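You operate a simulated robot arm through the tools that you are given. There is no shell and no other tool. Be economical: measure what you need, move in short steps, check, and stop when the job is done.

You are at the controls of a simulated two-armed robot. One attempt, no reset.

## Task
Wrap the box for the card's bay at the card's film pull.
Fine: stand it on the wrap plate, set the dial and the clip lever, crank till the film reaches its top. Set down upright: what you pick out.
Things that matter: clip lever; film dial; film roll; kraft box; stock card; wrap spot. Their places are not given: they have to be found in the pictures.

It is judged by the outcome, as a careful person would: the job done as asked, and still so three seconds after it is handed in. It fails if anything else is knocked over, pushed out of place, dropped, spilled or broken.

## Robot
Two 7-joint arms with fingered hands on one trunk that stands fixed in place. Base frame: the origin is at the foot of the trunk, x ahead of it, y to its left, z up. Units: m, rad, N and s.
The left shoulder is at [0.104, 0.128, 1.062], the right one opposite. Payload 5 kg a hand.
The TCP of each hand is the grasp point between the finger pads, 0.037 m short of the fingertips. In the tool frame z runs along the fingers and y along their closing line. The gripper opens to 0.124 m. The gripper's body begins 0.043 m behind the TCP. The gripper is a hand of 3 fingers: y runs from the thumb to the fingers, the wrist lies at [-0.021, -0.116, -0.203] in the tool frame, and closing takes about 1.5 s.
Orientation is that of the tool frame in the base frame, as [roll, pitch, yaw] about the fixed x, y, z axes, in that order (R = Rz(yaw) Ry(pitch) Rx(roll)). With the fingers straight down and the wrist toward the robot, the tool's x, y and z point along [0, 1, 0], [1, 0, 0] and [0, 0, -1] of the base frame.

## Interface
- The arms move only by the tool play_rows. It takes "left_rows", "right_rows" or both (then of equal length, played together; a hand with none holds still); each is a list that holds one entry, the list of rows, each a list of 6 numbers: the turn, a rotation vector about the base's x, y, z in units of 6 degrees (1.0 is 6 degrees), then the shift along the base's x, y, z in units of 40 mm (1.0 is 40 mm). In form: [[[rx, ry, rz, x, y, z], ...]]. A call has 1 to 10 rows; each row shifts and turns the commanded pose from where the row before left it. "left_jaw" and "right_jaw" are, for a hand that has rows, the opening, from 0 (shut) to 1 (fully open), set as the call begins (left out, the last holds). A call with a number of a shift or a turn outside -1 to 1 is refused whole. Each row takes 0.2 s and may step no farther than 0.05 m and 0.15 rad from the row before; otherwise, or with a gripper value out of range, the whole call is refused. Where a pose cannot be reached the arm comes as near as it can. A force on the tool above 40 N (or 10 N above the force at the start of the call, whichever is more), or a blocked arm, ends the call early, and 0.2 s more pass. The fingers move at their own pace (about 0.045 m/s each) and stop on an object; they squeeze with about 26 N. The grip force told is the motor's: it shows also when the fingers shut on nothing. Time passes only in rows, and 0.2 s behind the last, so rows that do not move let the fingers close. It gives the time, the measured TCP pose, the force on the tool (base axes), the opening and the grip force at its end, in the units of the frame above (readings bear some noise), with the torque about the TCP (base axes, N m) and any sound that the robot's microphone picked up.
- Cameras (640 x 400 px; columns grow to the right, rows downward): "scene" is now at [0.2529, -0.0634, 1.2307]; the picture's right is [-0.68, -0.73, 0.00], its down [-0.35, 0.32, -0.88] and it looks along [0.65, -0.60, -0.47] (base axes); focal length 240 px, centre (320, 200). "left" rides on the left gripper at [-0.072, -0.104, -0.154] in its tool frame; the picture's right is [-0.83, -0.26, 0.49], its down [0.51, -0.72, 0.47] and it looks along [0.23, 0.64, 0.73] (tool axes); focal length 243 px, centre (320, 200). "right" rides on the right gripper at [0.072, -0.104, -0.154] in its tool frame; the picture's right is [-0.83, 0.26, -0.49], its down [-0.51, -0.72, 0.47] and it looks along [-0.23, 0.64, 0.73] (tool axes); focal length 243 px, centre (320, 200).
- snapshot(camera): a new picture of that camera. It takes no simulated time.
- slide_trunk(by): slides the trunk up (or, below 0, down) by that many m; the arms and the scene camera ride with it, the base frame stays. It gives what a move gives, with no picture.
- finger_targets(index, middle, thumb_bend, thumb_turn, hand): sets how far each is bent, from 0 (flat) to 100 (curled in); at 30 the hand is open as for a grip, at 70 the pads meet at the TCP. One left out holds its place. A second passes; each finger stops where it meets its share of the squeeze, and holds until it gets a number again. A gripper value or a shape takes the hand back. It gives what a move gives, with no picture; readings hold the bend of each and the force on the fingers (four entries, about 0 where the hand has none), thumb and palm. thumb_turn goes from beside the hand (0) to across from the fingers (100), as for a grip.
- set_grasp(shape, hand): the hand has 3 fingers and takes this shape, open, in about a second: jaw (thumb against the fingers, like two jaws); tri (thumb and two fingers); tip (a fingertip pinch); poke (one finger out to press); point (the index stretched); flat (the hand flat); cup (the hand cupped); fist (a fist). The gripper value then closes the fingers along that shape, each until it touches; the sizes above hold for jaw. It gives what a move gives, with no picture.
- aim_head(pan, tilt): turns the head with the scene camera to pan (to the left, within 1.396 rad either way) and tilt (down, from -0.506 to 1.204), counted from straight ahead of the robot. It gives what a move gives.
- point_at(camera, pixels): there is no depth. For up to 12 entries [column, row, z] of the newest picture of that camera ("zoom" is the newest enlarged one), the place [x, y] in the base frame at which the ray of that pixel passes the height z, good to about 0.002 m. It takes no simulated time.
- enlarge(camera, box): a new picture of the part [left, top, right, bottom] of that camera's present view, enlarged. It takes no simulated time.
- hand_in(): hands the job in; it is judged then, once.

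Keep the steps short. Do not move on a guess: measure, check each grasp and each placing, and mend mistakes. In all there are 80 turns and 48 pictures (those below and enlarged ones count). Leave the grippers open and the arms clear of the work at the hand-in unless told otherwise, and finish with a single line.

The tools are called after ">>>" by a JSON object that holds its "name" and its "arguments". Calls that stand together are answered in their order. play_rows: Moves the arms, as the interface text tells. Its arguments: {"type":"object","properties":{"left_rows":{"type":"array"},"left_jaw":{"type":"number"},"right_rows":{"type":"array"},"right_jaw":{"type":"number"}},"required":[]} The other tools are called the same way: slide_trunk (by) slides the trunk up or down; set_grasp (shape, hand) gives the hand a shape; finger_targets (index, middle, thumb_bend, thumb_turn, hand) moves the fingers one by one; aim_head (pan, tilt) turns the head that bears the scene camera; snapshot (camera) takes a picture; point_at (camera, pixels) gives the place at which the rays of pixels pass given heights; enlarge (camera, box) takes an enlarged picture of a part of a camera's view; hand_in () hands the job in.

At the start:

```text
t: 0.0
left_tool_pos: [0.697, -0.1222, 1.1376]
left_tool_rot: [-3.14, 0.001, 1.571]
left_contact_force: [-0.6, 0.1, -0.7]
left_moment: [0.0, 0.01, 0.0]
left_width: 0.1237
left_grip_force: 0.0
left_shape: jaw
left_bend: [30.0, 30.0, 30.0, 98.0]
left_finger forces: [0.1, 0.1, 0.0, 0.1, 0.0, 0.0]
right_tool_pos: [0.43, -0.5768, 1.1166]
right_tool_rot: [3.14, 0.0, 1.572]
right_contact_force: [-0.4, 0.2, 0.2]
right_moment: [-0.02, 0.01, -0.01]
right_width: 0.1238
right_grip_force: 0.1
right_shape: jaw
right_bend: [30.0, 30.0, 30.0, 98.0]
right_finger forces: [0.0, 0.0, 0.1, 0.0, 0.0, 0.0]
trunk travel left (down, up): [-0.25, 0.313]
head pan, tilt: [-0.749, 0.492]
```

scene: 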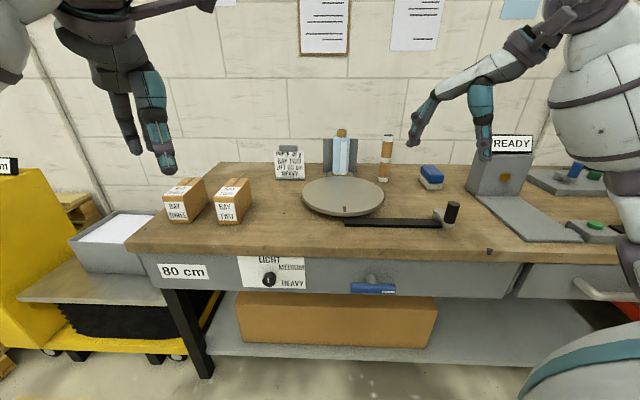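
right: 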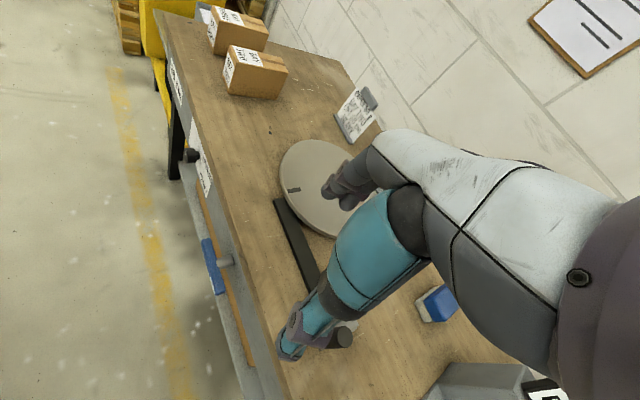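
left: 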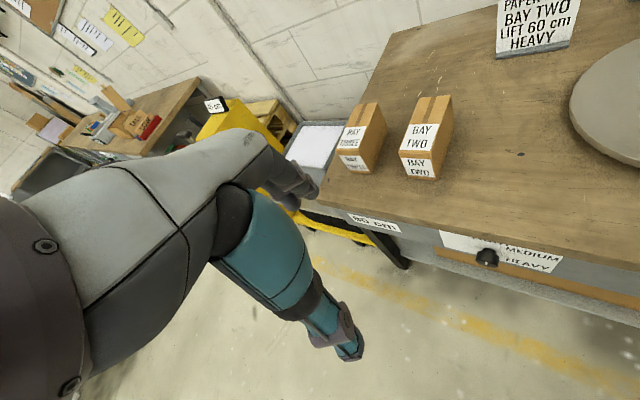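

I see two boxes near (185,200) and (232,200), a card near (290,165), the dial at (269,280), a blue clip lever at (373,288) and a crank at (450,213). First I enlarge these to read the labels.

>>> {"name": "enlarge", "arguments": {"camera": "left", "box": [440, 0, 640, 125]}}

>>> {"name": "enlarge", "arguments": {"camera": "scene", "box": [140, 120, 300, 220]}}

>>> {"name": "enlarge", "arguments": {"camera": "scene", "box": [220, 230, 420, 355]}}

>>> {"name": "enlarge", "arguments": {"camera": "scene", "box": [290, 120, 482, 240]}}

```text
3.20 times, centred on (540, 62) of left
```

zoom: 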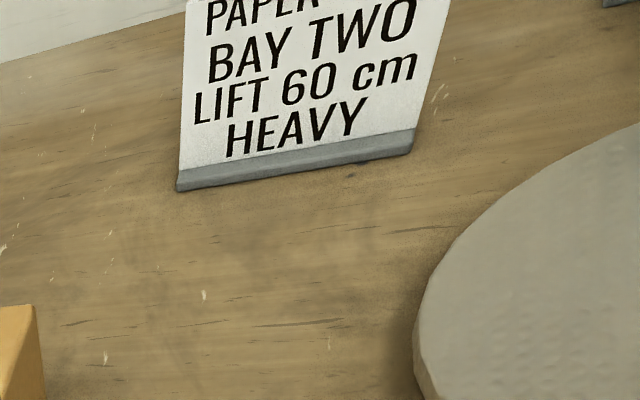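

```text
4.00 times, centred on (220, 170) of scene
```

zoom: 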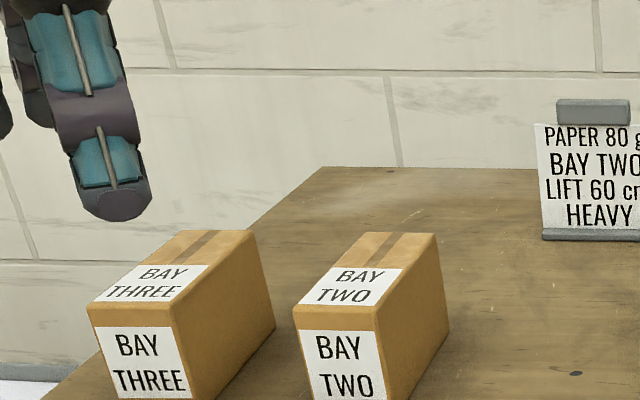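

```text
3.20 times, centred on (320, 292) of scene
```

zoom: 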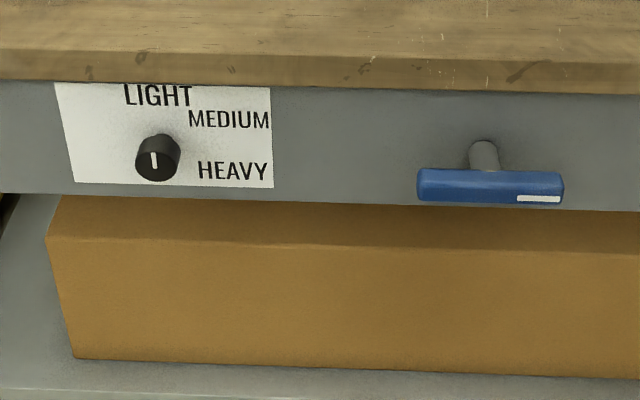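

```text
3.33 times, centred on (386, 180) of scene
```

zoom: 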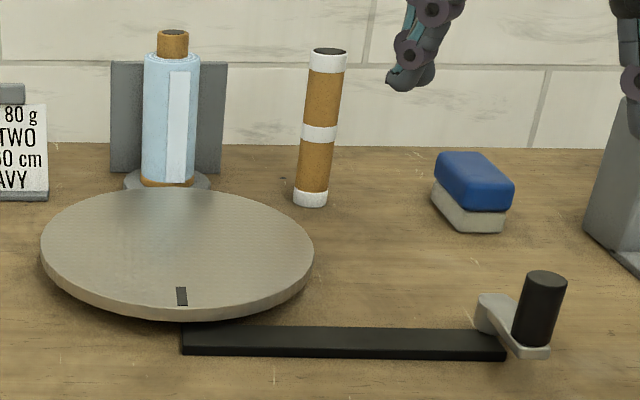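

The card says BAY TWO, HEAVY; the BAY TWO box is the one at (232,200). The dial mark points up, to LIGHT. Now I measure places on the bench assuming a top height of 0.80 m.

>>> {"name": "point_at", "arguments": {"camera": "scene", "pixels": [[130, 246, 0.8], [500, 262, 0.8], [216, 222, 0.8], [238, 224, 0.8], [252, 202, 0.8], [318, 213, 0.8], [303, 193, 0.83], [383, 196, 0.83], [343, 177, 0.83], [344, 217, 0.83], [450, 228, 0.8], [345, 224, 0.8]]}}

>>> {"name": "point_at", "arguments": {"camera": "left", "pixels": [[402, 172, 0.8], [433, 181, 0.8], [449, 125, 0.8], [313, 202, 0.8], [640, 270, 0.8], [337, 168, 0.8], [367, 175, 0.8]]}}

```text
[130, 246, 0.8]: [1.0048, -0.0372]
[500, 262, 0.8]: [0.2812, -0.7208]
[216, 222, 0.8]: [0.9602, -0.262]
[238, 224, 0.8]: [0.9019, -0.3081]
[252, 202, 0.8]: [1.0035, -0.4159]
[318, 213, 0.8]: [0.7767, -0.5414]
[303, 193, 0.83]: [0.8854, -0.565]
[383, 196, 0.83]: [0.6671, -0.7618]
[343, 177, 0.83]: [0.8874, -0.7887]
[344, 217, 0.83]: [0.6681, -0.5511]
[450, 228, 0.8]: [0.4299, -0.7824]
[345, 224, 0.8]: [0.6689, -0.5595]
```

```text
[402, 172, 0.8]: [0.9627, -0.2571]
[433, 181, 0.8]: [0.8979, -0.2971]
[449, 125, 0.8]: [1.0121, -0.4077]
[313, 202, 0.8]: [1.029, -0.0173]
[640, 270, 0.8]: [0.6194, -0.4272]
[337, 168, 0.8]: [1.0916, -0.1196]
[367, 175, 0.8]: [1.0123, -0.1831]
```

The bench edge runs along (0.727, 0.687) with its inward normal n=(0.687,-0.727), 0.717 m out. Next I look closer at the lever, dial and crank.

>>> {"name": "enlarge", "arguments": {"camera": "scene", "box": [330, 250, 410, 300]}}

>>> {"name": "enlarge", "arguments": {"camera": "scene", "box": [232, 250, 312, 300]}}

>>> {"name": "enlarge", "arguments": {"camera": "scene", "box": [410, 190, 490, 240]}}

>>> {"name": "point_at", "arguments": {"camera": "scene", "pixels": [[269, 280, 0.72], [269, 280, 0.7], [373, 288, 0.72], [373, 288, 0.7], [351, 288, 0.7], [396, 289, 0.7], [250, 179, 0.9], [251, 178, 0.92], [212, 198, 0.9], [235, 198, 0.9], [212, 198, 0.88], [235, 198, 0.88]]}}

```text
8.00 times, centred on (370, 275) of scene
```

zoom: 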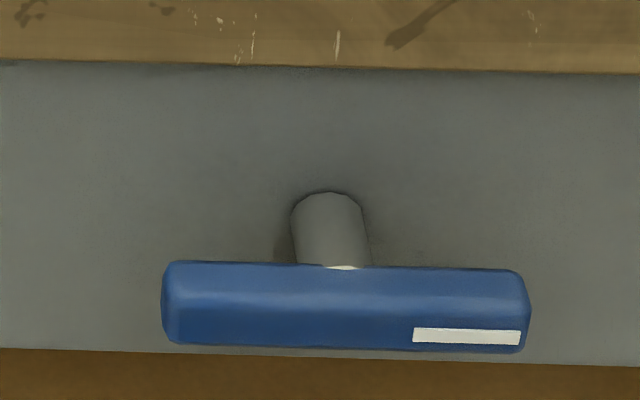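

```text
8.00 times, centred on (272, 275) of scene
```

zoom: 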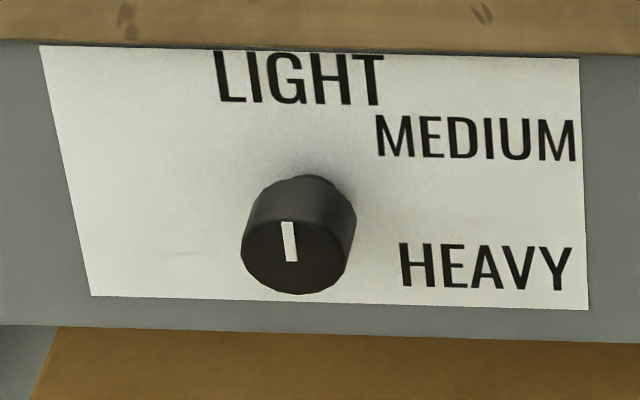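

```text
8.00 times, centred on (450, 215) of scene
```

zoom: 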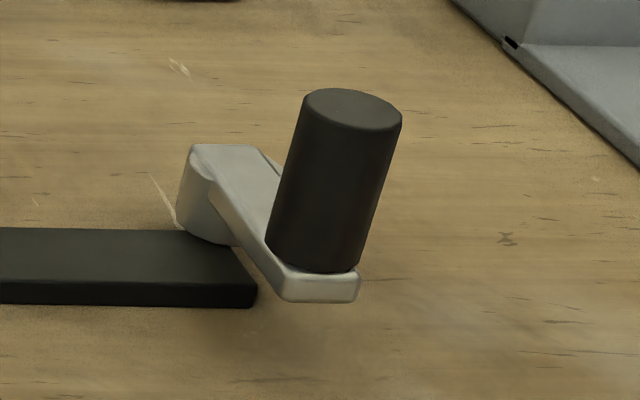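

```text
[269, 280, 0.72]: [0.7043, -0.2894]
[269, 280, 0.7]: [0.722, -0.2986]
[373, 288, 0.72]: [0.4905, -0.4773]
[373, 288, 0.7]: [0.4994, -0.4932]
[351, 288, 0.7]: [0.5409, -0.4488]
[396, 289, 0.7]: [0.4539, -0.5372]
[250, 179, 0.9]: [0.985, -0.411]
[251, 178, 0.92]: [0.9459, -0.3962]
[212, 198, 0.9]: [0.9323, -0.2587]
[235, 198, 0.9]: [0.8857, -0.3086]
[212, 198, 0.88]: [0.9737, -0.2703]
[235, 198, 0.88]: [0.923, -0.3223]
```

The dial has LIGHT up, MEDIUM upper right, HEAVY right and slightly down. The lever carries no label, so I look around with the head for more hints: wall papers first.

>>> {"name": "aim_head", "arguments": {"pan": -0.75, "tilt": 0.1}}

>>> {"name": "snapshot", "arguments": {"camera": "scene"}}

>>> {"name": "aim_head", "arguments": {"pan": -1.1, "tilt": 0.75}}

>>> {"name": "snapshot", "arguments": {"camera": "scene"}}

```text
t: 0.9
left_tool_pos: [0.6961, -0.1232, 1.1378]
left_tool_rot: [-3.141, 0.0, 1.569]
left_contact_force: [0.1, 0.1, 0.0]
left_moment: [-0.01, 0.0, -0.01]
left_width: 0.1236
left_grip_force: 0.1
left_shape: jaw
left_bend: [30.0, 30.0, 30.0, 98.0]
left_finger forces: [0.0, 0.0, 0.1, 0.0, 0.0, 0.0]
right_tool_pos: [0.4314, -0.578, 1.1161]
right_tool_rot: [3.139, 0.001, 1.57]
right_contact_force: [0.5, -0.3, -0.4]
right_moment: [0.01, -0.01, 0.01]
right_width: 0.1236
right_grip_force: 0.0
right_shape: jaw
right_bend: [30.0, 30.0, 30.0, 98.0]
right_finger forces: [0.0, 0.1, 0.0, 0.0, 0.0, 0.0]
trunk travel left (down, up): [-0.25, 0.313]
head pan, tilt: [-0.75, 0.099]
```

```text
37 pictures are left
```

scene: 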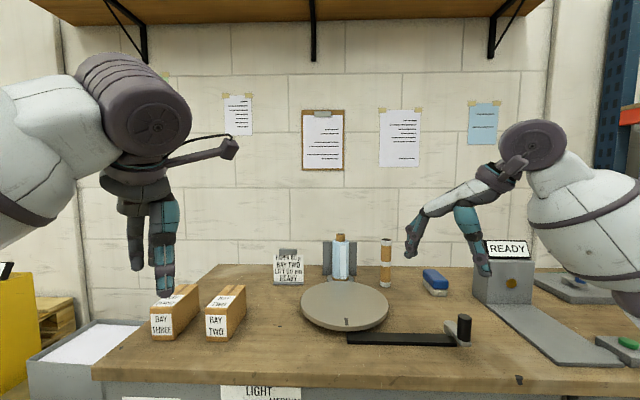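

```text
t: 1.9
left_tool_pos: [0.6956, -0.1225, 1.1373]
left_tool_rot: [-3.14, 0.0, 1.571]
left_contact_force: [-0.5, 0.4, 0.2]
left_moment: [0.02, 0.0, 0.03]
left_width: 0.1237
left_grip_force: 0.0
left_shape: jaw
left_bend: [30.0, 30.0, 30.0, 98.0]
left_finger forces: [0.0, 0.0, 0.1, 0.0, 0.0, 0.0]
right_tool_pos: [0.4314, -0.5774, 1.1158]
right_tool_rot: [3.139, -0.001, 1.57]
right_contact_force: [0.1, 0.9, 0.8]
right_moment: [0.01, -0.02, 0.0]
right_width: 0.1236
right_grip_force: 0.0
right_shape: jaw
right_bend: [30.0, 30.0, 30.0, 98.0]
right_finger forces: [0.1, 0.0, 0.1, 0.0, 0.0, 0.0]
trunk travel left (down, up): [-0.25, 0.313]
head pan, tilt: [-1.1, 0.75]
```

```text
36 pictures are left
```

scene: 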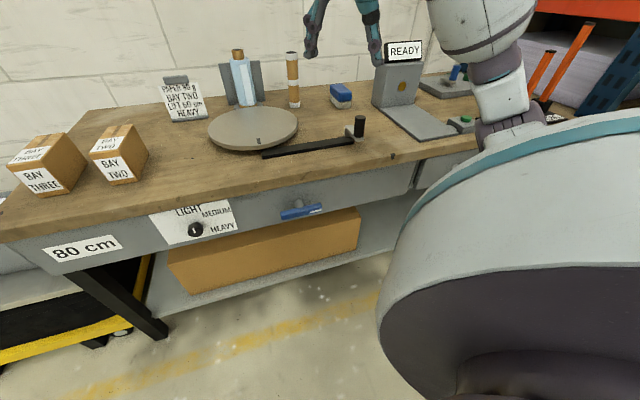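

No further hint on the wall; the lever is a bare quarter-turn bar. First I clear the left arm out to the left and yaw the right hand so its closing line runs along the bench.

>>> {"name": "play_rows", "arguments": {"left_rows": [[[0, 0, 0, -0.5, 0.97, 0], [0, 0, 0, -0.5, 0.97, 0], [0, 0, 0, -0.5, 0.97, 0], [0, 0, 0, -0.5, 0.97, 0], [0, 0, 0, -0.5, 0.97, 0], [0, 0, 0, -0.5, 0.97, 0], [0, 0, 0, -0.5, 0.97, 0], [0, 0, 0, -0.5, 0.97, 0], [0, 0, 0, -0.5, 0.97, 0]]], "right_rows": [[[0, 0, 0.804, 0, 0, 0], [0, 0, 0.804, 0, 0, 0], [0, 0, 0.804, 0, 0, 0], [0, 0, 0.804, 0, 0, 0], [0, 0, 0.804, 0, 0, 0], [0, 0, 0.804, 0, 0, 0], [0, 0, 0.804, 0, 0, 0], [0, 0, 0.804, 0, 0, 0], [0, 0, 0.804, 0, 0, 0]]]}}

>>> {"name": "aim_head", "arguments": {"pan": -0.749, "tilt": 0.6}}

```text
t: 3.9
left_tool_pos: [0.5159, 0.2281, 1.1379]
left_tool_rot: [3.141, 0.001, 1.569]
left_contact_force: [-0.5, 0.7, 0.1]
left_moment: [-0.03, -0.03, 0.0]
left_width: 0.1236
left_grip_force: 0.1
left_shape: jaw
left_bend: [30.0, 30.0, 30.0, 98.0]
left_finger forces: [0.0, 0.0, 0.1, 0.0, 0.0, 0.0]
right_tool_pos: [0.4293, -0.577, 1.1174]
right_tool_rot: [3.14, 0.003, 2.329]
right_contact_force: [-0.7, -0.1, -0.7]
right_moment: [-0.06, 0.0, -0.05]
right_width: 0.124
right_grip_force: 0.0
right_shape: jaw
right_bend: [30.0, 30.0, 30.0, 98.0]
right_finger forces: [0.1, 0.0, 0.0, 0.0, 0.1, 0.1]
trunk travel left (down, up): [-0.25, 0.313]
head pan, tilt: [-1.1, 0.75]
```

```text
t: 4.7
left_tool_pos: [0.5158, 0.2263, 1.139]
left_tool_rot: [-3.141, 0.0, 1.571]
left_contact_force: [-0.2, -0.2, -0.5]
left_moment: [0.0, -0.01, 0.03]
left_width: 0.1235
left_grip_force: 0.1
left_shape: jaw
left_bend: [30.0, 30.0, 30.0, 98.0]
left_finger forces: [0.1, 0.1, 0.1, 0.0, 0.0, 0.0]
right_tool_pos: [0.4301, -0.5776, 1.1159]
right_tool_rot: [3.141, 0.0, 2.328]
right_contact_force: [-0.1, 0.5, 0.1]
right_moment: [-0.01, 0.05, 0.0]
right_width: 0.1236
right_grip_force: 0.0
right_shape: jaw
right_bend: [30.0, 30.0, 30.0, 98.0]
right_finger forces: [0.0, 0.0, 0.0, 0.1, 0.0, 0.0]
trunk travel left (down, up): [-0.25, 0.313]
head pan, tilt: [-0.749, 0.6]
```

Left arm is clear and yaw is right. Now I tilt the right fingers 40° forward while moving toward the BAY TWO box, staying at z≈1.07.

>>> {"name": "play_rows", "arguments": {"right_rows": [[[-0.485, -0.458, 0, 0.85, 0.58, -0.1], [-0.485, -0.458, 0, 0.85, 0.58, -0.1], [-0.485, -0.458, 0, 0.85, 0.58, -0.1], [-0.485, -0.458, 0, 0.85, 0.58, -0.1], [-0.485, -0.458, 0, 0.85, 0.58, -0.1], [-0.485, -0.458, 0, 0.85, 0.58, -0.1], [-0.485, -0.458, 0, 0.85, 0.58, -0.1], [-0.485, -0.458, 0, 0.85, 0.58, -0.1], [-0.485, -0.458, 0, 0.85, 0.58, -0.1], [-0.485, -0.458, 0, 0.85, 0.58, -0.1]]]}}

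>>> {"name": "snapshot", "arguments": {"camera": "scene"}}

```text
t: 6.9
left_tool_pos: [0.5175, 0.228, 1.1367]
left_tool_rot: [-3.139, 0.003, 1.571]
left_contact_force: [0.4, 0.1, 0.2]
left_moment: [-0.02, 0.0, -0.01]
left_width: 0.1238
left_grip_force: 0.0
left_shape: jaw
left_bend: [30.0, 30.0, 30.0, 98.0]
left_finger forces: [0.1, 0.0, 0.1, 0.0, 0.1, 0.0]
right_tool_pos: [0.772, -0.3453, 1.0752]
right_tool_rot: [-3.139, 0.701, 2.332]
right_contact_force: [0.6, 1.5, -0.1]
right_moment: [-0.06, 0.06, -0.04]
right_width: 0.1237
right_grip_force: 0.0
right_shape: jaw
right_bend: [30.0, 30.0, 30.0, 98.0]
right_finger forces: [0.1, 0.0, 0.0, 0.0, 0.0, 0.1]
trunk travel left (down, up): [-0.25, 0.313]
head pan, tilt: [-0.749, 0.6]
```

```text
35 pictures are left
```

scene: 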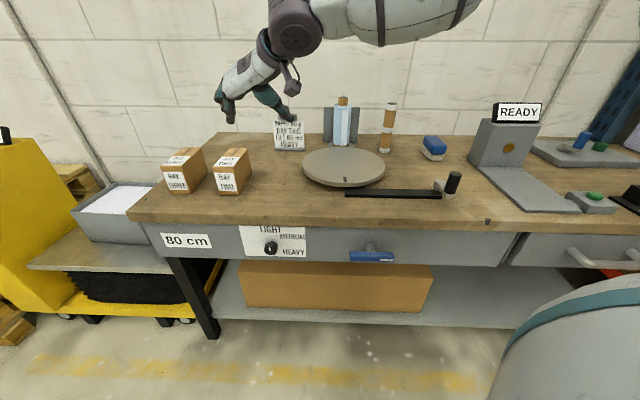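

Clean view now. I enlarge the boxes and the plate/crank area for accurate measuring.

>>> {"name": "enlarge", "arguments": {"camera": "scene", "box": [150, 135, 262, 205]}}

>>> {"name": "enlarge", "arguments": {"camera": "scene", "box": [290, 110, 482, 230]}}

```text
5.71 times, centred on (206, 170) of scene
```

zoom: 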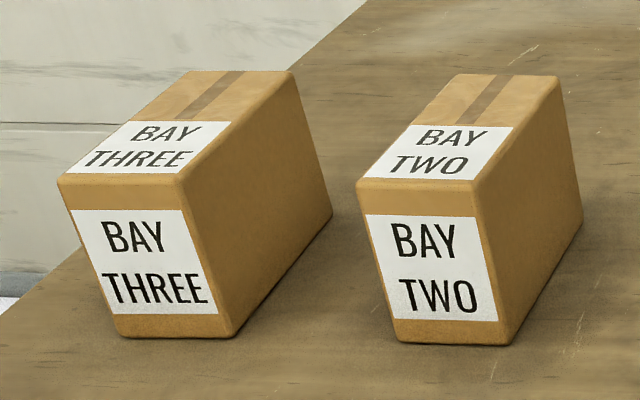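

```text
3.33 times, centred on (386, 170) of scene
```

zoom: 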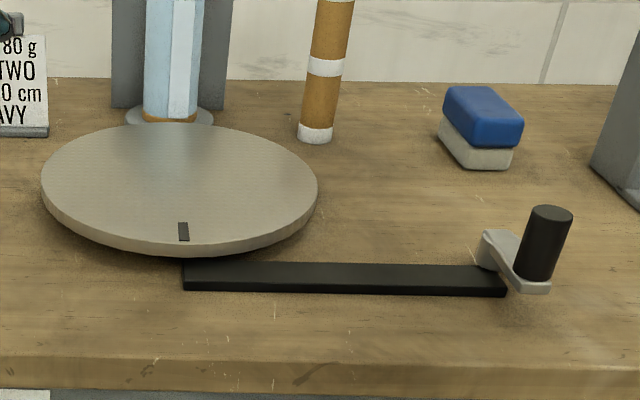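

I convert these corners to bench places.

>>> {"name": "point_at", "arguments": {"camera": "scene", "pixels": [[219.1, 195.0, 0.8], [238.7, 195.4, 0.8], [251.9, 173.9, 0.8], [212.5, 167.0, 0.89], [233.7, 167.9, 0.89], [248.5, 148.7, 0.89], [230.2, 148.1, 0.89], [191.1, 194, 0.8], [208.1, 172.6, 0.8], [182.4, 166.2, 0.89]]}}

>>> {"name": "point_at", "arguments": {"camera": "scene", "pixels": [[302.6, 163.4, 0.83], [385.4, 165.5, 0.83], [344, 146.6, 0.83], [344, 182.9, 0.83], [344.9, 179.3, 0.83], [438, 182, 0.84], [450, 194, 0.83], [455.6, 173.9, 0.88], [455.6, 173.9, 0.9], [345, 198, 0.8], [441.5, 199, 0.8]]}}

```text
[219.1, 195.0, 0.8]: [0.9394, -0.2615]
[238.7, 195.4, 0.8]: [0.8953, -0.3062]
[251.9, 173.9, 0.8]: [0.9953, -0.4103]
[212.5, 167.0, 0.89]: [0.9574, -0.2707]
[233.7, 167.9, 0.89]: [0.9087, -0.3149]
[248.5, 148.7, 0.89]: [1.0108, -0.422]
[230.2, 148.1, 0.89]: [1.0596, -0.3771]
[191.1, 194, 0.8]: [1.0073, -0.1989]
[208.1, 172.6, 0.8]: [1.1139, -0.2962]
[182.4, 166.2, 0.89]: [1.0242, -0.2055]
```

```text
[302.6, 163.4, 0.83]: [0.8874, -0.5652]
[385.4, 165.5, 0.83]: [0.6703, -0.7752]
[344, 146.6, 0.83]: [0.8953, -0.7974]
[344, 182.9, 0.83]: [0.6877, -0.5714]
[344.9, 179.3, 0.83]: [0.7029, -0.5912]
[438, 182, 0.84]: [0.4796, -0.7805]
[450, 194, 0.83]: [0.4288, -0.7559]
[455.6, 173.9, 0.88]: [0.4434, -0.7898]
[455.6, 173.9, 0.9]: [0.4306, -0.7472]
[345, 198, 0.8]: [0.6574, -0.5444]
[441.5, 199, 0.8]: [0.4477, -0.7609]
```

The BAY TWO box spans s 0.442–0.508, d 0.837–0.982, top ≈0.90. I move to hover over it at tilt 30°, z=1.00, to test the reach.

>>> {"name": "play_rows", "arguments": {"right_rows": [[[0.242, 0.229, 0, 0.855, 0.197, -0.375], [0.242, 0.229, 0, 0.855, 0.197, -0.375], [0.242, 0.229, 0, 0.855, 0.197, -0.375], [0.242, 0.229, 0, 0.855, 0.197, -0.375], [0.242, 0.229, 0, 0.855, 0.197, -0.375], [0, 0, 0, 0, 0, 0]]], "right_jaw": 1}}

>>> {"name": "snapshot", "arguments": {"camera": "right"}}

>>> {"name": "snapshot", "arguments": {"camera": "scene"}}

```text
t: 8.3
left_tool_pos: [0.5153, 0.2272, 1.1395]
left_tool_rot: [3.141, 0.0, 1.571]
left_contact_force: [0.1, 0.4, -0.5]
left_moment: [0.0, -0.02, 0.01]
left_width: 0.1238
left_grip_force: 0.0
left_shape: jaw
left_bend: [30.0, 30.0, 30.0, 98.0]
left_finger forces: [0.1, 0.0, 0.1, 0.1, 0.0, 0.1]
right_tool_pos: [0.9407, -0.3067, 1.0024]
right_tool_rot: [3.14, 0.525, 2.327]
right_contact_force: [0.4, 0.6, 0.0]
right_moment: [-0.03, -0.03, 0.02]
right_width: 0.1239
right_grip_force: 0.2
right_shape: jaw
right_bend: [30.0, 30.0, 30.0, 98.0]
right_finger forces: [0.0, 0.0, 0.1, 0.1, 0.0, 0.0]
trunk travel left (down, up): [-0.25, 0.313]
head pan, tilt: [-0.749, 0.6]
```

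```text
32 pictures are left
```

right: 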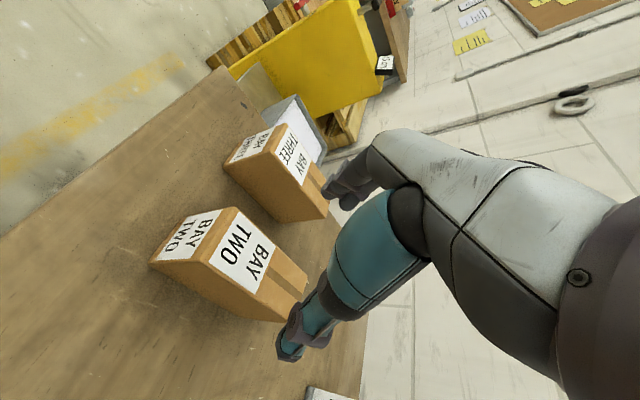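

```text
31 pictures are left
```

scene: 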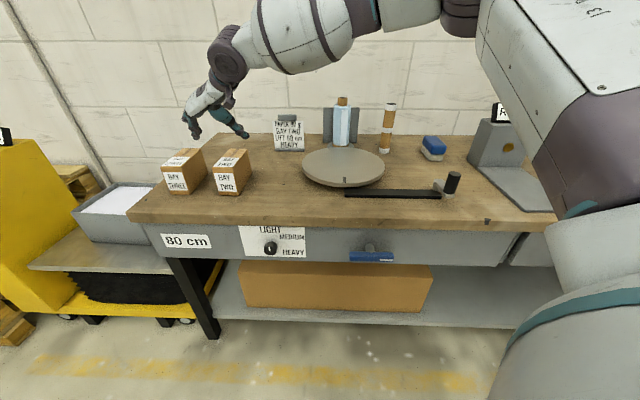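

Reach is good. I cross-check the box corners in the hand camera.

>>> {"name": "point_at", "arguments": {"camera": "right", "pixels": [[238, 208, 0.9], [207, 264, 0.9], [308, 284, 0.9], [150, 264, 0.8], [277, 153, 0.9], [225, 165, 0.8], [325, 215, 0.9], [284, 221, 0.8]]}}

```text
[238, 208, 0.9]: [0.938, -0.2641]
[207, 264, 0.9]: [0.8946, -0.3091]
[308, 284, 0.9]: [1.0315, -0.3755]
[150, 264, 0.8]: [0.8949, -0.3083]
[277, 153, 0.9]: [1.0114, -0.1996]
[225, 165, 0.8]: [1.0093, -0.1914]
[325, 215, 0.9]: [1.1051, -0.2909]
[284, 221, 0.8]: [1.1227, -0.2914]
```

Box top z=0.90 is confirmed, centre line s≈0.471. I descend to z≈0.885 astride the box, then look.

>>> {"name": "play_rows", "arguments": {"right_rows": [[[0, 0, 0, 0.075, -0.15, 0], [0, 0, 0, 0, 0, -0.75], [0, 0, 0, 0, 0, -0.75], [0, 0, 0, 0, 0, -0.75], [0, 0, 0, 0, 0, -0.7], [0, 0, 0, 0, 0, 0]]]}}

>>> {"name": "enlarge", "arguments": {"camera": "scene", "box": [150, 100, 294, 190]}}

```text
t: 9.7
left_tool_pos: [0.5151, 0.2269, 1.1385]
left_tool_rot: [3.141, 0.0, 1.57]
left_contact_force: [0.1, 0.6, -0.1]
left_moment: [0.01, -0.02, -0.01]
left_width: 0.1238
left_grip_force: 0.0
left_shape: jaw
left_bend: [30.0, 30.0, 30.0, 98.0]
left_finger forces: [0.0, 0.0, 0.0, 0.0, 0.1, 0.0]
right_tool_pos: [0.9438, -0.3129, 0.8837]
right_tool_rot: [-3.141, 0.525, 2.328]
right_contact_force: [-0.8, 0.1, -1.0]
right_moment: [0.0, -0.02, -0.03]
right_width: 0.1239
right_grip_force: 0.1
right_shape: jaw
right_bend: [30.0, 30.0, 30.0, 98.0]
right_finger forces: [0.0, 0.0, 0.1, 0.1, 0.0, 0.0]
trunk travel left (down, up): [-0.25, 0.313]
head pan, tilt: [-0.749, 0.6]
```

```text
4.44 times, centred on (222, 145) of scene
```

zoom: 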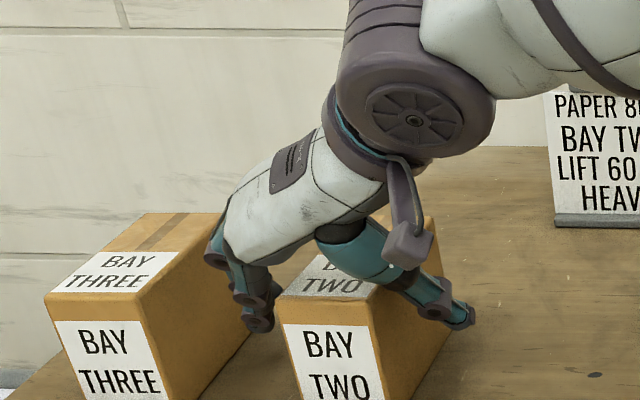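

Fingers straddle the box without touching. I lower 8 mm and close.

>>> {"name": "play_rows", "arguments": {"right_rows": [[[0, 0, 0, 0, 0, -0.2], [0, 0, 0, 0, 0, 0]]]}}

>>> {"name": "play_rows", "arguments": {"right_rows": [[[0, 0, 0, 0, 0, 0], [0, 0, 0, 0, 0, 0], [0, 0, 0, 0, 0, 0], [0, 0, 0, 0, 0, 0], [0, 0, 0, 0, 0, 0], [0, 0, 0, 0, 0, 0], [0, 0, 0, 0, 0, 0], [0, 0, 0, 0, 0, 0]]], "right_jaw": 0}}

```text
t: 10.3
left_tool_pos: [0.5159, 0.2264, 1.1384]
left_tool_rot: [3.141, -0.002, 1.57]
left_contact_force: [-1.2, -0.3, -0.1]
left_moment: [0.0, -0.02, -0.01]
left_width: 0.1238
left_grip_force: 0.2
left_shape: jaw
left_bend: [30.0, 30.0, 30.0, 98.0]
left_finger forces: [0.0, 0.0, 0.1, 0.0, 0.0, 0.1]
right_tool_pos: [0.9438, -0.3129, 0.876]
right_tool_rot: [3.14, 0.526, 2.328]
right_contact_force: [0.0, -0.4, 0.2]
right_moment: [0.0, -0.03, 0.0]
right_width: 0.124
right_grip_force: 0.0
right_shape: jaw
right_bend: [30.0, 30.0, 30.0, 98.0]
right_finger forces: [0.0, 0.0, 0.1, 0.0, 0.1, 0.0]
trunk travel left (down, up): [-0.25, 0.313]
head pan, tilt: [-0.749, 0.6]
```

```text
t: 12.1
left_tool_pos: [0.5177, 0.2264, 1.1375]
left_tool_rot: [3.14, 0.0, 1.571]
left_contact_force: [-0.2, -0.4, -0.9]
left_moment: [0.01, -0.02, 0.02]
left_width: 0.1237
left_grip_force: 0.0
left_shape: jaw
left_bend: [30.0, 30.0, 30.0, 98.0]
left_finger forces: [0.1, 0.0, 0.1, 0.0, 0.0, 0.0]
right_tool_pos: [0.9445, -0.3129, 0.8751]
right_tool_rot: [3.141, 0.526, 2.326]
right_contact_force: [-0.1, 0.2, 0.5]
right_moment: [0.03, -0.02, 0.03]
right_width: 0.0591
right_grip_force: 26.1
right_shape: jaw
right_bend: [74.0, 47.0, 69.0, 100.0]
right_finger forces: [15.0, 8.5, 0.1, 0.0, 23.5, 0.1]
trunk travel left (down, up): [-0.25, 0.313]
head pan, tilt: [-0.749, 0.6]
```

It holds at 59 mm with 26 N, but the index bend (74) differs from the middle (47). I look before lifting.

>>> {"name": "enlarge", "arguments": {"camera": "scene", "box": [170, 120, 266, 180]}}

>>> {"name": "snapshot", "arguments": {"camera": "left"}}

```text
6.67 times, centred on (218, 150) of scene
```

zoom: 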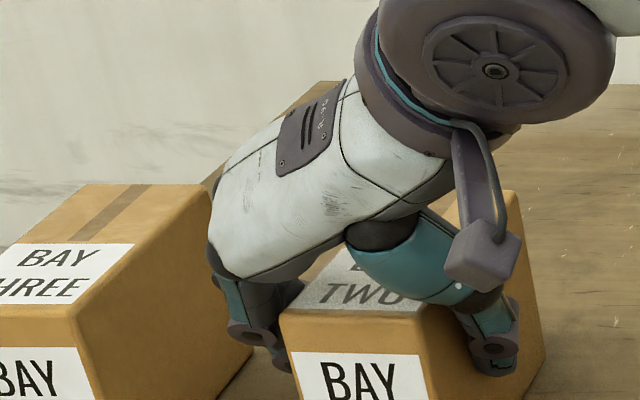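

```text
28 pictures are left
```

left: 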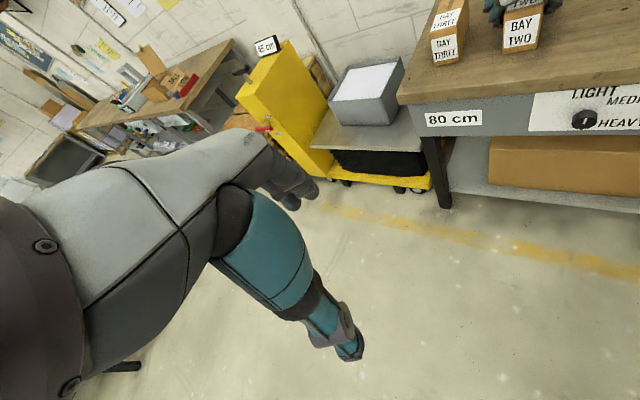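

One finger sits close to the front edge. I reopen, shift 20 mm deeper and a bit up, and regrip for a better hold.

>>> {"name": "play_rows", "arguments": {"right_rows": [[[0, 0, 0, 0, 0, 0], [0, 0, 0, 0, 0, 0], [0, 0, 0, 0, 0, 0], [0, 0, 0, 0, 0, 0], [0, 0, 0, 0, 0, 0], [0, 0, 0, 0, 0, 0], [0, 0, 0, 0, 0, 0.25], [0.3, 0.28, 0, 0.17, -0.18, 0], [0.3, 0.28, 0, 0.17, -0.18, 0], [0.3, 0.28, 0, 0, 0, -0.1]]], "right_jaw": 1}}

>>> {"name": "play_rows", "arguments": {"right_rows": [[[0, 0, 0, 0, 0, 0], [0, 0, 0, 0, 0, 0], [0, 0, 0, 0, 0, 0], [0, 0, 0, 0, 0, 0], [0, 0, 0, 0, 0, 0], [0, 0, 0, 0, 0, 0], [0, 0, 0, 0, 0, 0], [0, 0, 0, 0, 0, 0]]], "right_jaw": 0}}

>>> {"name": "enlarge", "arguments": {"camera": "scene", "box": [170, 120, 266, 180]}}

```text
t: 14.3
left_tool_pos: [0.5163, 0.2273, 1.1373]
left_tool_rot: [-3.141, -0.001, 1.57]
left_contact_force: [-0.1, 0.0, 1.1]
left_moment: [0.0, -0.01, 0.01]
left_width: 0.1238
left_grip_force: 0.1
left_shape: jaw
left_bend: [30.0, 30.0, 30.0, 98.0]
left_finger forces: [0.0, 0.1, 0.0, 0.0, 0.1, 0.0]
right_tool_pos: [0.9589, -0.3269, 0.8805]
right_tool_rot: [3.139, 0.394, 2.328]
right_contact_force: [0.7, 0.0, -0.5]
right_moment: [0.0, -0.01, 0.01]
right_width: 0.1237
right_grip_force: 0.0
right_shape: jaw
right_bend: [30.0, 30.0, 30.0, 98.0]
right_finger forces: [0.0, 0.0, 0.0, 0.0, 0.1, 0.0]
trunk travel left (down, up): [-0.25, 0.313]
head pan, tilt: [-0.749, 0.6]
```

```text
t: 16.1
left_tool_pos: [0.5172, 0.2268, 1.1391]
left_tool_rot: [3.141, 0.0, 1.571]
left_contact_force: [-0.1, 0.0, 0.0]
left_moment: [0.04, 0.0, -0.02]
left_width: 0.1238
left_grip_force: 0.3
left_shape: jaw
left_bend: [30.0, 30.0, 30.0, 98.0]
left_finger forces: [0.1, 0.1, 0.1, 0.1, 0.0, 0.0]
right_tool_pos: [0.9584, -0.3267, 0.8799]
right_tool_rot: [-3.142, 0.396, 2.327]
right_contact_force: [-0.3, -0.2, 0.0]
right_moment: [0.03, -0.03, 0.02]
right_width: 0.0594
right_grip_force: 25.8
right_shape: jaw
right_bend: [74.0, 45.0, 71.0, 100.0]
right_finger forces: [15.1, 8.4, 0.0, 0.0, 23.5, 0.0]
trunk travel left (down, up): [-0.25, 0.313]
head pan, tilt: [-0.749, 0.6]
```

```text
6.67 times, centred on (218, 150) of scene
```

zoom: 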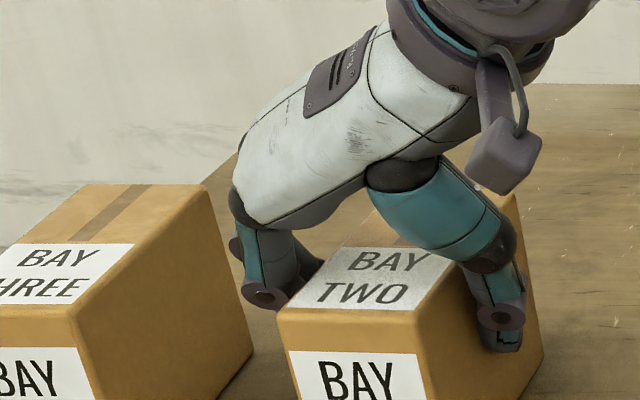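

The same pattern means it is just how this hand closes; the grip is firm and now near the middle of the box. I test-lift 30 mm.

>>> {"name": "play_rows", "arguments": {"right_rows": [[[0, 0, 0, 0, 0, 0.25], [0, 0, 0, 0, 0, 0.25], [0, 0, 0, 0, 0, 0.25], [0, 0, 0, 0, 0, 0]]]}}

>>> {"name": "enlarge", "arguments": {"camera": "scene", "box": [150, 100, 294, 190]}}

```text
t: 17.1
left_tool_pos: [0.5165, 0.2255, 1.1374]
left_tool_rot: [-3.14, 0.0, 1.571]
left_contact_force: [-0.1, -0.2, 0.4]
left_moment: [0.01, 0.02, 0.01]
left_width: 0.1238
left_grip_force: 0.0
left_shape: jaw
left_bend: [30.0, 30.0, 30.0, 98.0]
left_finger forces: [0.0, 0.0, 0.0, 0.0, 0.0, 0.0]
right_tool_pos: [0.9574, -0.3267, 0.9112]
right_tool_rot: [3.14, 0.393, 2.328]
right_contact_force: [0.5, -0.3, -5.4]
right_moment: [0.06, 0.05, -0.02]
right_width: 0.0592
right_grip_force: 25.8
right_shape: jaw
right_bend: [74.0, 45.0, 71.0, 100.0]
right_finger forces: [15.2, 8.2, 0.1, 0.0, 23.5, 0.1]
trunk travel left (down, up): [-0.25, 0.313]
head pan, tilt: [-0.749, 0.6]
```

```text
4.44 times, centred on (222, 145) of scene
```

zoom: 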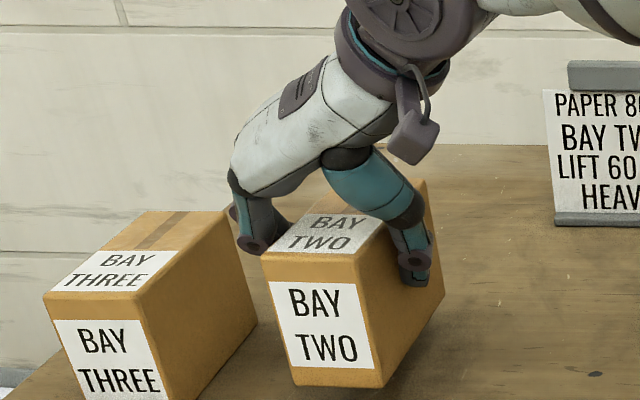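

The box hangs level (≈0.55 kg). I lift to clear the plate and carry it toward the plate.

>>> {"name": "play_rows", "arguments": {"right_rows": [[[0, 0, 0, 0, 0, 0.9], [0, 0, 0, 0, 0, 0.9], [0, 0, 0, -0.4525, -0.8515, 0], [0, 0, 0, -0.4525, -0.8515, 0], [0, 0, 0, -0.4525, -0.8515, 0], [0, 0, 0, -0.4525, -0.8515, 0], [0, 0, 0, -0.4525, -0.8515, 0], [0, 0, 0, -0.4525, -0.8515, 0], [0, 0, 0, -0.4525, -0.8515, 0], [0, 0, 0, -0.4525, -0.8515, 0]]]}}

>>> {"name": "play_rows", "arguments": {"right_rows": [[[0, 0, 0, -0.4525, -0.8515, 0], [0, 0, 0, -0.4525, -0.8515, 0], [0, 0, 0, 0, 0, 0]]]}}

>>> {"name": "snapshot", "arguments": {"camera": "scene"}}

```text
t: 19.3
left_tool_pos: [0.5159, 0.2241, 1.138]
left_tool_rot: [3.141, 0.0, 1.57]
left_contact_force: [-0.7, 0.3, 0.8]
left_moment: [0.03, -0.02, -0.03]
left_width: 0.1238
left_grip_force: 0.1
left_shape: jaw
left_bend: [30.0, 30.0, 30.0, 98.0]
left_finger forces: [0.1, 0.0, 0.0, 0.0, 0.1, 0.1]
right_tool_pos: [0.8118, -0.6018, 0.982]
right_tool_rot: [3.137, 0.395, 2.328]
right_contact_force: [0.7, 0.4, -5.2]
right_moment: [0.05, 0.07, 0.03]
right_width: 0.0591
right_grip_force: 25.8
right_shape: jaw
right_bend: [74.0, 45.0, 71.0, 100.0]
right_finger forces: [15.7, 8.4, 0.0, 0.0, 24.2, 0.0]
trunk travel left (down, up): [-0.25, 0.313]
head pan, tilt: [-0.749, 0.6]
```

```text
t: 20.1
left_tool_pos: [0.5171, 0.2264, 1.1372]
left_tool_rot: [-3.138, -0.001, 1.571]
left_contact_force: [-2.3, -0.1, -0.5]
left_moment: [-0.01, 0.03, 0.01]
left_width: 0.1237
left_grip_force: 0.1
left_shape: jaw
left_bend: [30.0, 30.0, 30.0, 98.0]
left_finger forces: [0.0, 0.0, 0.0, 0.1, 0.1, 0.0]
right_tool_pos: [0.7778, -0.6683, 0.982]
right_tool_rot: [3.139, 0.396, 2.327]
right_contact_force: [1.0, -0.7, -5.7]
right_moment: [0.03, 0.07, -0.02]
right_width: 0.0593
right_grip_force: 25.9
right_shape: jaw
right_bend: [74.0, 45.0, 71.0, 100.0]
right_finger forces: [15.7, 8.6, 0.0, 0.0, 24.2, 0.0]
trunk travel left (down, up): [-0.25, 0.313]
head pan, tilt: [-0.749, 0.6]
```

```text
25 pictures are left
```

scene: 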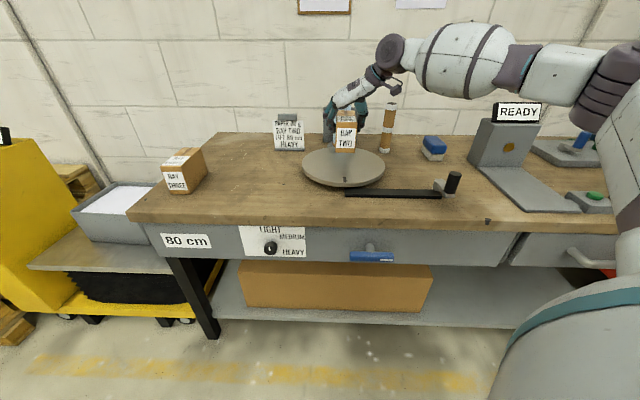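

The arm reached it. I check clearances to the spare roll and film stand before lowering.

>>> {"name": "point_at", "arguments": {"camera": "scene", "pixels": [[380, 150, 0.8], [390, 153, 0.8], [330, 146, 0.83], [354, 146, 0.83], [275, 150, 0.8], [304, 150, 0.8]]}}

>>> {"name": "enlarge", "arguments": {"camera": "scene", "box": [290, 80, 434, 170]}}

```text
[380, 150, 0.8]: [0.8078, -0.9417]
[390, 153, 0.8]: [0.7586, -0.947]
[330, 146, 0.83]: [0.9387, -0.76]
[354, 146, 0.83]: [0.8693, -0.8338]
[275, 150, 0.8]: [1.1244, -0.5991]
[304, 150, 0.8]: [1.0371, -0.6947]
```

```text
4.44 times, centred on (362, 125) of scene
```

zoom: 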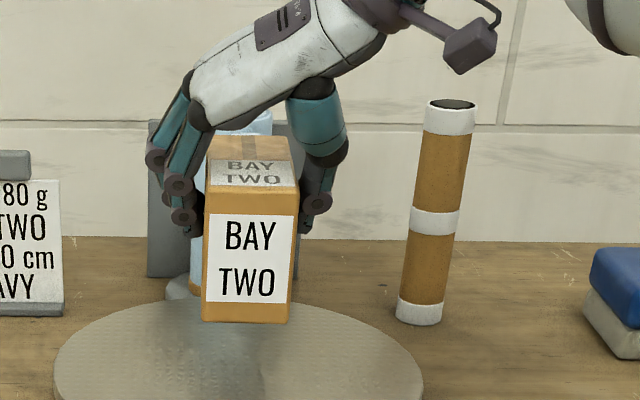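

Clear. I lower to just above the expected plate height, then creep.

>>> {"name": "play_rows", "arguments": {"right_rows": [[[0, 0, 0, 0, 0, -0.55], [0, 0, 0, 0, 0, -0.55], [0, 0, 0, 0, 0, -0.4], [0, 0, 0, 0, 0, 0]]]}}

>>> {"name": "play_rows", "arguments": {"right_rows": [[[0, 0, 0, 0, 0, -0.1], [0, 0, 0, 0, 0, 0]]]}}

>>> {"name": "play_rows", "arguments": {"right_rows": [[[0, 0, 0, 0, 0, -0.1], [0, 0, 0, 0, 0, 0]]]}}

>>> {"name": "enlarge", "arguments": {"camera": "scene", "box": [290, 100, 434, 190]}}

```text
t: 21.1
left_tool_pos: [0.5172, 0.2254, 1.1371]
left_tool_rot: [-3.141, 0.0, 1.571]
left_contact_force: [0.4, -0.2, 0.2]
left_moment: [-0.01, -0.01, -0.02]
left_width: 0.1236
left_grip_force: 0.0
left_shape: jaw
left_bend: [30.0, 30.0, 30.0, 98.0]
left_finger forces: [0.1, 0.0, 0.0, 0.1, 0.0, 0.0]
right_tool_pos: [0.7776, -0.6674, 0.9232]
right_tool_rot: [3.139, 0.396, 2.326]
right_contact_force: [-0.7, 0.9, -5.2]
right_moment: [0.04, 0.09, 0.02]
right_width: 0.0589
right_grip_force: 26.1
right_shape: jaw
right_bend: [74.0, 45.0, 71.0, 100.0]
right_finger forces: [15.6, 8.5, 0.0, 0.0, 24.3, 0.1]
trunk travel left (down, up): [-0.25, 0.313]
head pan, tilt: [-0.749, 0.6]
```

```text
t: 21.7
left_tool_pos: [0.5177, 0.2271, 1.1387]
left_tool_rot: [-3.141, 0.0, 1.571]
left_contact_force: [0.6, 0.1, 0.1]
left_moment: [-0.01, 0.0, 0.01]
left_width: 0.1235
left_grip_force: 0.1
left_shape: jaw
left_bend: [30.0, 30.0, 30.0, 98.0]
left_finger forces: [0.1, 0.0, 0.0, 0.0, 0.0, 0.1]
right_tool_pos: [0.777, -0.6688, 0.9213]
right_tool_rot: [3.137, 0.399, 2.327]
right_contact_force: [1.3, -0.3, 5.1]
right_moment: [-0.1, -0.01, -0.11]
right_width: 0.0592
right_grip_force: 25.7
right_shape: jaw
right_bend: [74.0, 45.0, 71.0, 100.0]
right_finger forces: [15.9, 9.1, 0.0, 0.0, 25.0, 0.0]
trunk travel left (down, up): [-0.25, 0.313]
head pan, tilt: [-0.749, 0.6]
```

```text
t: 22.3
left_tool_pos: [0.5136, 0.2284, 1.1388]
left_tool_rot: [3.14, 0.003, 1.572]
left_contact_force: [-0.4, -0.5, -0.7]
left_moment: [0.04, 0.01, -0.04]
left_width: 0.1239
left_grip_force: 0.1
left_shape: jaw
left_bend: [30.0, 30.0, 30.0, 98.0]
left_finger forces: [0.1, 0.0, 0.1, 0.1, 0.0, 0.0]
right_tool_pos: [0.7776, -0.6661, 0.9195]
right_tool_rot: [3.137, 0.402, 2.327]
right_contact_force: [1.9, -3.3, 20.6]
right_moment: [-0.27, -0.19, -0.37]
right_width: 0.0592
right_grip_force: 25.6
right_shape: jaw
right_bend: [74.0, 45.0, 71.0, 100.0]
right_finger forces: [16.7, 9.8, 0.0, 0.1, 27.9, 0.1]
trunk travel left (down, up): [-0.25, 0.313]
head pan, tilt: [-0.749, 0.6]
```

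```text
4.44 times, centred on (362, 145) of scene
```

zoom: 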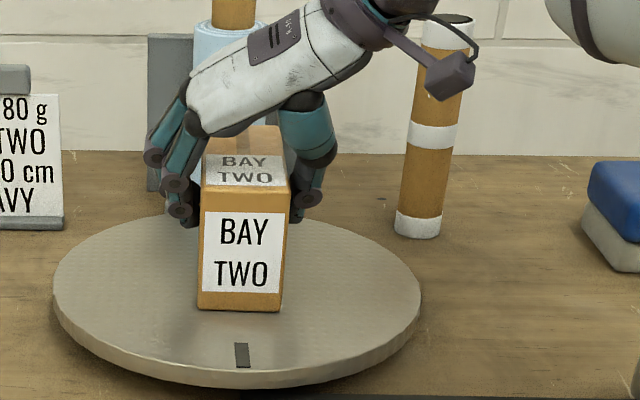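

Contact at TCP z≈0.921 means the plate top is at ≈0.841. I measure plate rim and box base at that height to check centring.

>>> {"name": "point_at", "arguments": {"camera": "zoom", "pixels": [[52, 282, 0.841], [421, 290, 0.841], [242, 368, 0.841], [330, 221, 0.841], [100, 238, 0.841], [392, 248, 0.841], [120, 344, 0.841], [350, 348, 0.841], [199, 307, 0.841], [281, 311, 0.841], [242, 355, 0.841]]}}

```text
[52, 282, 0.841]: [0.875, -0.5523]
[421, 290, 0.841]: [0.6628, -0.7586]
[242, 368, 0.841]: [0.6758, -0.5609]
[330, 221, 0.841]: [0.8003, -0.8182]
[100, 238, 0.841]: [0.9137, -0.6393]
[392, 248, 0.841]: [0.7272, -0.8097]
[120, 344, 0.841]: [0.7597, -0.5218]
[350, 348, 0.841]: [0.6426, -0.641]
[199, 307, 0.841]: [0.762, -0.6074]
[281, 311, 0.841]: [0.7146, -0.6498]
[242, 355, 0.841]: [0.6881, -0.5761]
```

The plate centre is ≈(0.774,-0.669) and the box is about 17 mm too deep. I lift 10 mm, shift back toward the front by 17 mm and set down again.

>>> {"name": "play_rows", "arguments": {"right_rows": [[[0, 0, 0, 0, 0, 0.35], [0, 0, 0, -0.16, 0.15, 0], [0, 0, 0, -0.16, 0.15, 0], [0, 0, 0, 0, 0, -0.13], [0, 0, 0, 0, 0, 0]]]}}

>>> {"name": "play_rows", "arguments": {"right_rows": [[[0, 0, 0, 0, 0, -0.06], [0, 0, 0, 0, 0, 0]]]}}

```text
t: 23.5
left_tool_pos: [0.5173, 0.2256, 1.1389]
left_tool_rot: [-3.141, 0.0, 1.57]
left_contact_force: [0.1, 0.1, 0.7]
left_moment: [-0.01, 0.0, 0.01]
left_width: 0.1238
left_grip_force: 0.2
left_shape: jaw
left_bend: [30.0, 30.0, 30.0, 98.0]
left_finger forces: [0.1, 0.0, 0.1, 0.1, 0.0, 0.1]
right_tool_pos: [0.7638, -0.656, 0.9235]
right_tool_rot: [3.139, 0.397, 2.327]
right_contact_force: [0.1, 0.8, -5.5]
right_moment: [0.05, 0.01, 0.03]
right_width: 0.0595
right_grip_force: 26.0
right_shape: jaw
right_bend: [74.0, 45.0, 71.0, 100.0]
right_finger forces: [16.6, 8.3, 0.0, 0.1, 24.9, 0.0]
trunk travel left (down, up): [-0.25, 0.313]
head pan, tilt: [-0.749, 0.6]
```

```text
t: 24.1
left_tool_pos: [0.5168, 0.2269, 1.1369]
left_tool_rot: [3.142, 0.002, 1.571]
left_contact_force: [-0.3, 0.0, -0.3]
left_moment: [-0.01, 0.01, 0.0]
left_width: 0.1239
left_grip_force: 0.0
left_shape: jaw
left_bend: [30.0, 30.0, 30.0, 98.0]
left_finger forces: [0.0, 0.1, 0.1, 0.1, 0.1, 0.1]
right_tool_pos: [0.7641, -0.6573, 0.9215]
right_tool_rot: [3.138, 0.396, 2.328]
right_contact_force: [-0.2, 0.1, -3.1]
right_moment: [0.0, 0.07, 0.02]
right_width: 0.0593
right_grip_force: 25.6
right_shape: jaw
right_bend: [74.0, 45.0, 71.0, 100.0]
right_finger forces: [16.5, 8.6, 0.0, 0.0, 25.0, 0.0]
trunk travel left (down, up): [-0.25, 0.313]
head pan, tilt: [-0.749, 0.6]
```

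The box is touching down (load drops to 3 N). I lower a hair more, release, and rise along the fingers.

>>> {"name": "play_rows", "arguments": {"right_rows": [[[0, 0, 0, 0, 0, -0.05], [0, 0, 0, 0, 0, 0]]]}}

>>> {"name": "play_rows", "arguments": {"right_rows": [[[0, 0, 0, 0, 0, 0], [0, 0, 0, 0, 0, 0], [0, 0, 0, 0, 0, 0], [0, 0, 0, 0, 0, 0], [0, 0, 0, 0, 0, 0], [0, 0, 0, 0, 0, 0], [0, 0, 0, 0, 0, 0], [0, 0, 0, 0, 0, 0]]], "right_jaw": 1}}

>>> {"name": "play_rows", "arguments": {"right_rows": [[[0, 0, 0, -0.15, 0.16, 0.6], [0, 0, 0, -0.15, 0.16, 0.6], [0, 0, 0, -0.15, 0.16, 0.6], [0, 0, 0, -0.15, 0.16, 0.6], [0, 0, 0, -0.5, 0.5, 0.3], [0, 0, 0, -0.6, 0.6, 0], [0, 0, 0, -0.6, 0.6, 0], [0, 0, 0, -0.6, 0.6, 0], [0, 0, 0, -0.6, 0.6, 0]]]}}

>>> {"name": "enlarge", "arguments": {"camera": "scene", "box": [290, 80, 482, 200]}}

```text
t: 24.7
left_tool_pos: [0.5166, 0.2273, 1.1388]
left_tool_rot: [-3.142, 0.0, 1.57]
left_contact_force: [-0.5, 0.6, 0.5]
left_moment: [-0.02, -0.02, 0.01]
left_width: 0.1237
left_grip_force: 0.0
left_shape: jaw
left_bend: [30.0, 30.0, 30.0, 98.0]
left_finger forces: [0.0, 0.0, 0.1, 0.1, 0.1, 0.1]
right_tool_pos: [0.7637, -0.6564, 0.9218]
right_tool_rot: [3.137, 0.398, 2.326]
right_contact_force: [-0.8, -0.3, 4.3]
right_moment: [-0.07, 0.05, -0.06]
right_width: 0.0591
right_grip_force: 25.9
right_shape: jaw
right_bend: [74.0, 45.0, 71.0, 100.0]
right_finger forces: [16.6, 8.6, 0.1, 0.0, 25.8, 0.0]
trunk travel left (down, up): [-0.25, 0.313]
head pan, tilt: [-0.749, 0.6]
```

```text
t: 26.5
left_tool_pos: [0.5174, 0.2274, 1.1377]
left_tool_rot: [-3.141, 0.0, 1.57]
left_contact_force: [-0.3, -0.7, 0.5]
left_moment: [-0.02, -0.01, -0.01]
left_width: 0.1238
left_grip_force: 0.0
left_shape: jaw
left_bend: [30.0, 30.0, 30.0, 98.0]
left_finger forces: [0.0, 0.1, 0.0, 0.0, 0.1, 0.1]
right_tool_pos: [0.7642, -0.6554, 0.9199]
right_tool_rot: [3.141, 0.396, 2.327]
right_contact_force: [-0.6, 0.0, 0.2]
right_moment: [0.01, -0.01, 0.02]
right_width: 0.1237
right_grip_force: 0.0
right_shape: jaw
right_bend: [30.0, 30.0, 30.0, 98.0]
right_finger forces: [0.1, 0.0, 0.1, 0.0, 0.0, 0.0]
trunk travel left (down, up): [-0.25, 0.313]
head pan, tilt: [-0.749, 0.6]
```

```text
t: 28.5
left_tool_pos: [0.5164, 0.2262, 1.1385]
left_tool_rot: [3.14, 0.0, 1.571]
left_contact_force: [-0.1, 0.6, -0.5]
left_moment: [0.0, 0.01, -0.05]
left_width: 0.1235
left_grip_force: 0.0
left_shape: jaw
left_bend: [30.0, 30.0, 30.0, 98.0]
left_finger forces: [0.0, 0.0, 0.1, 0.0, 0.0, 0.0]
right_tool_pos: [0.6228, -0.5135, 1.0279]
right_tool_rot: [3.139, 0.397, 2.328]
right_contact_force: [-0.8, 0.9, -1.0]
right_moment: [-0.03, -0.02, 0.01]
right_width: 0.1236
right_grip_force: 0.1
right_shape: jaw
right_bend: [30.0, 30.0, 30.0, 98.0]
right_finger forces: [0.0, 0.1, 0.0, 0.1, 0.0, 0.0]
trunk travel left (down, up): [-0.25, 0.313]
head pan, tilt: [-0.749, 0.6]
```

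```text
3.33 times, centred on (386, 140) of scene
```

zoom: 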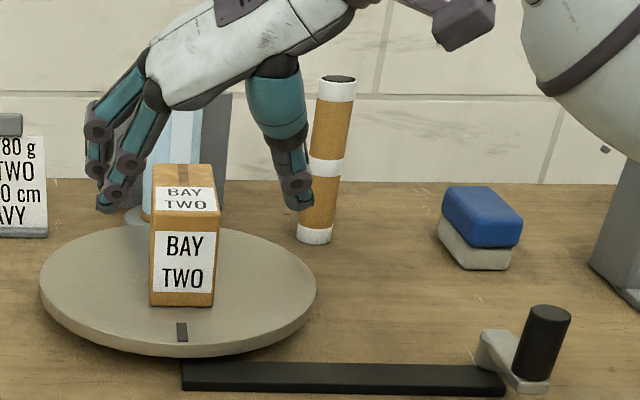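

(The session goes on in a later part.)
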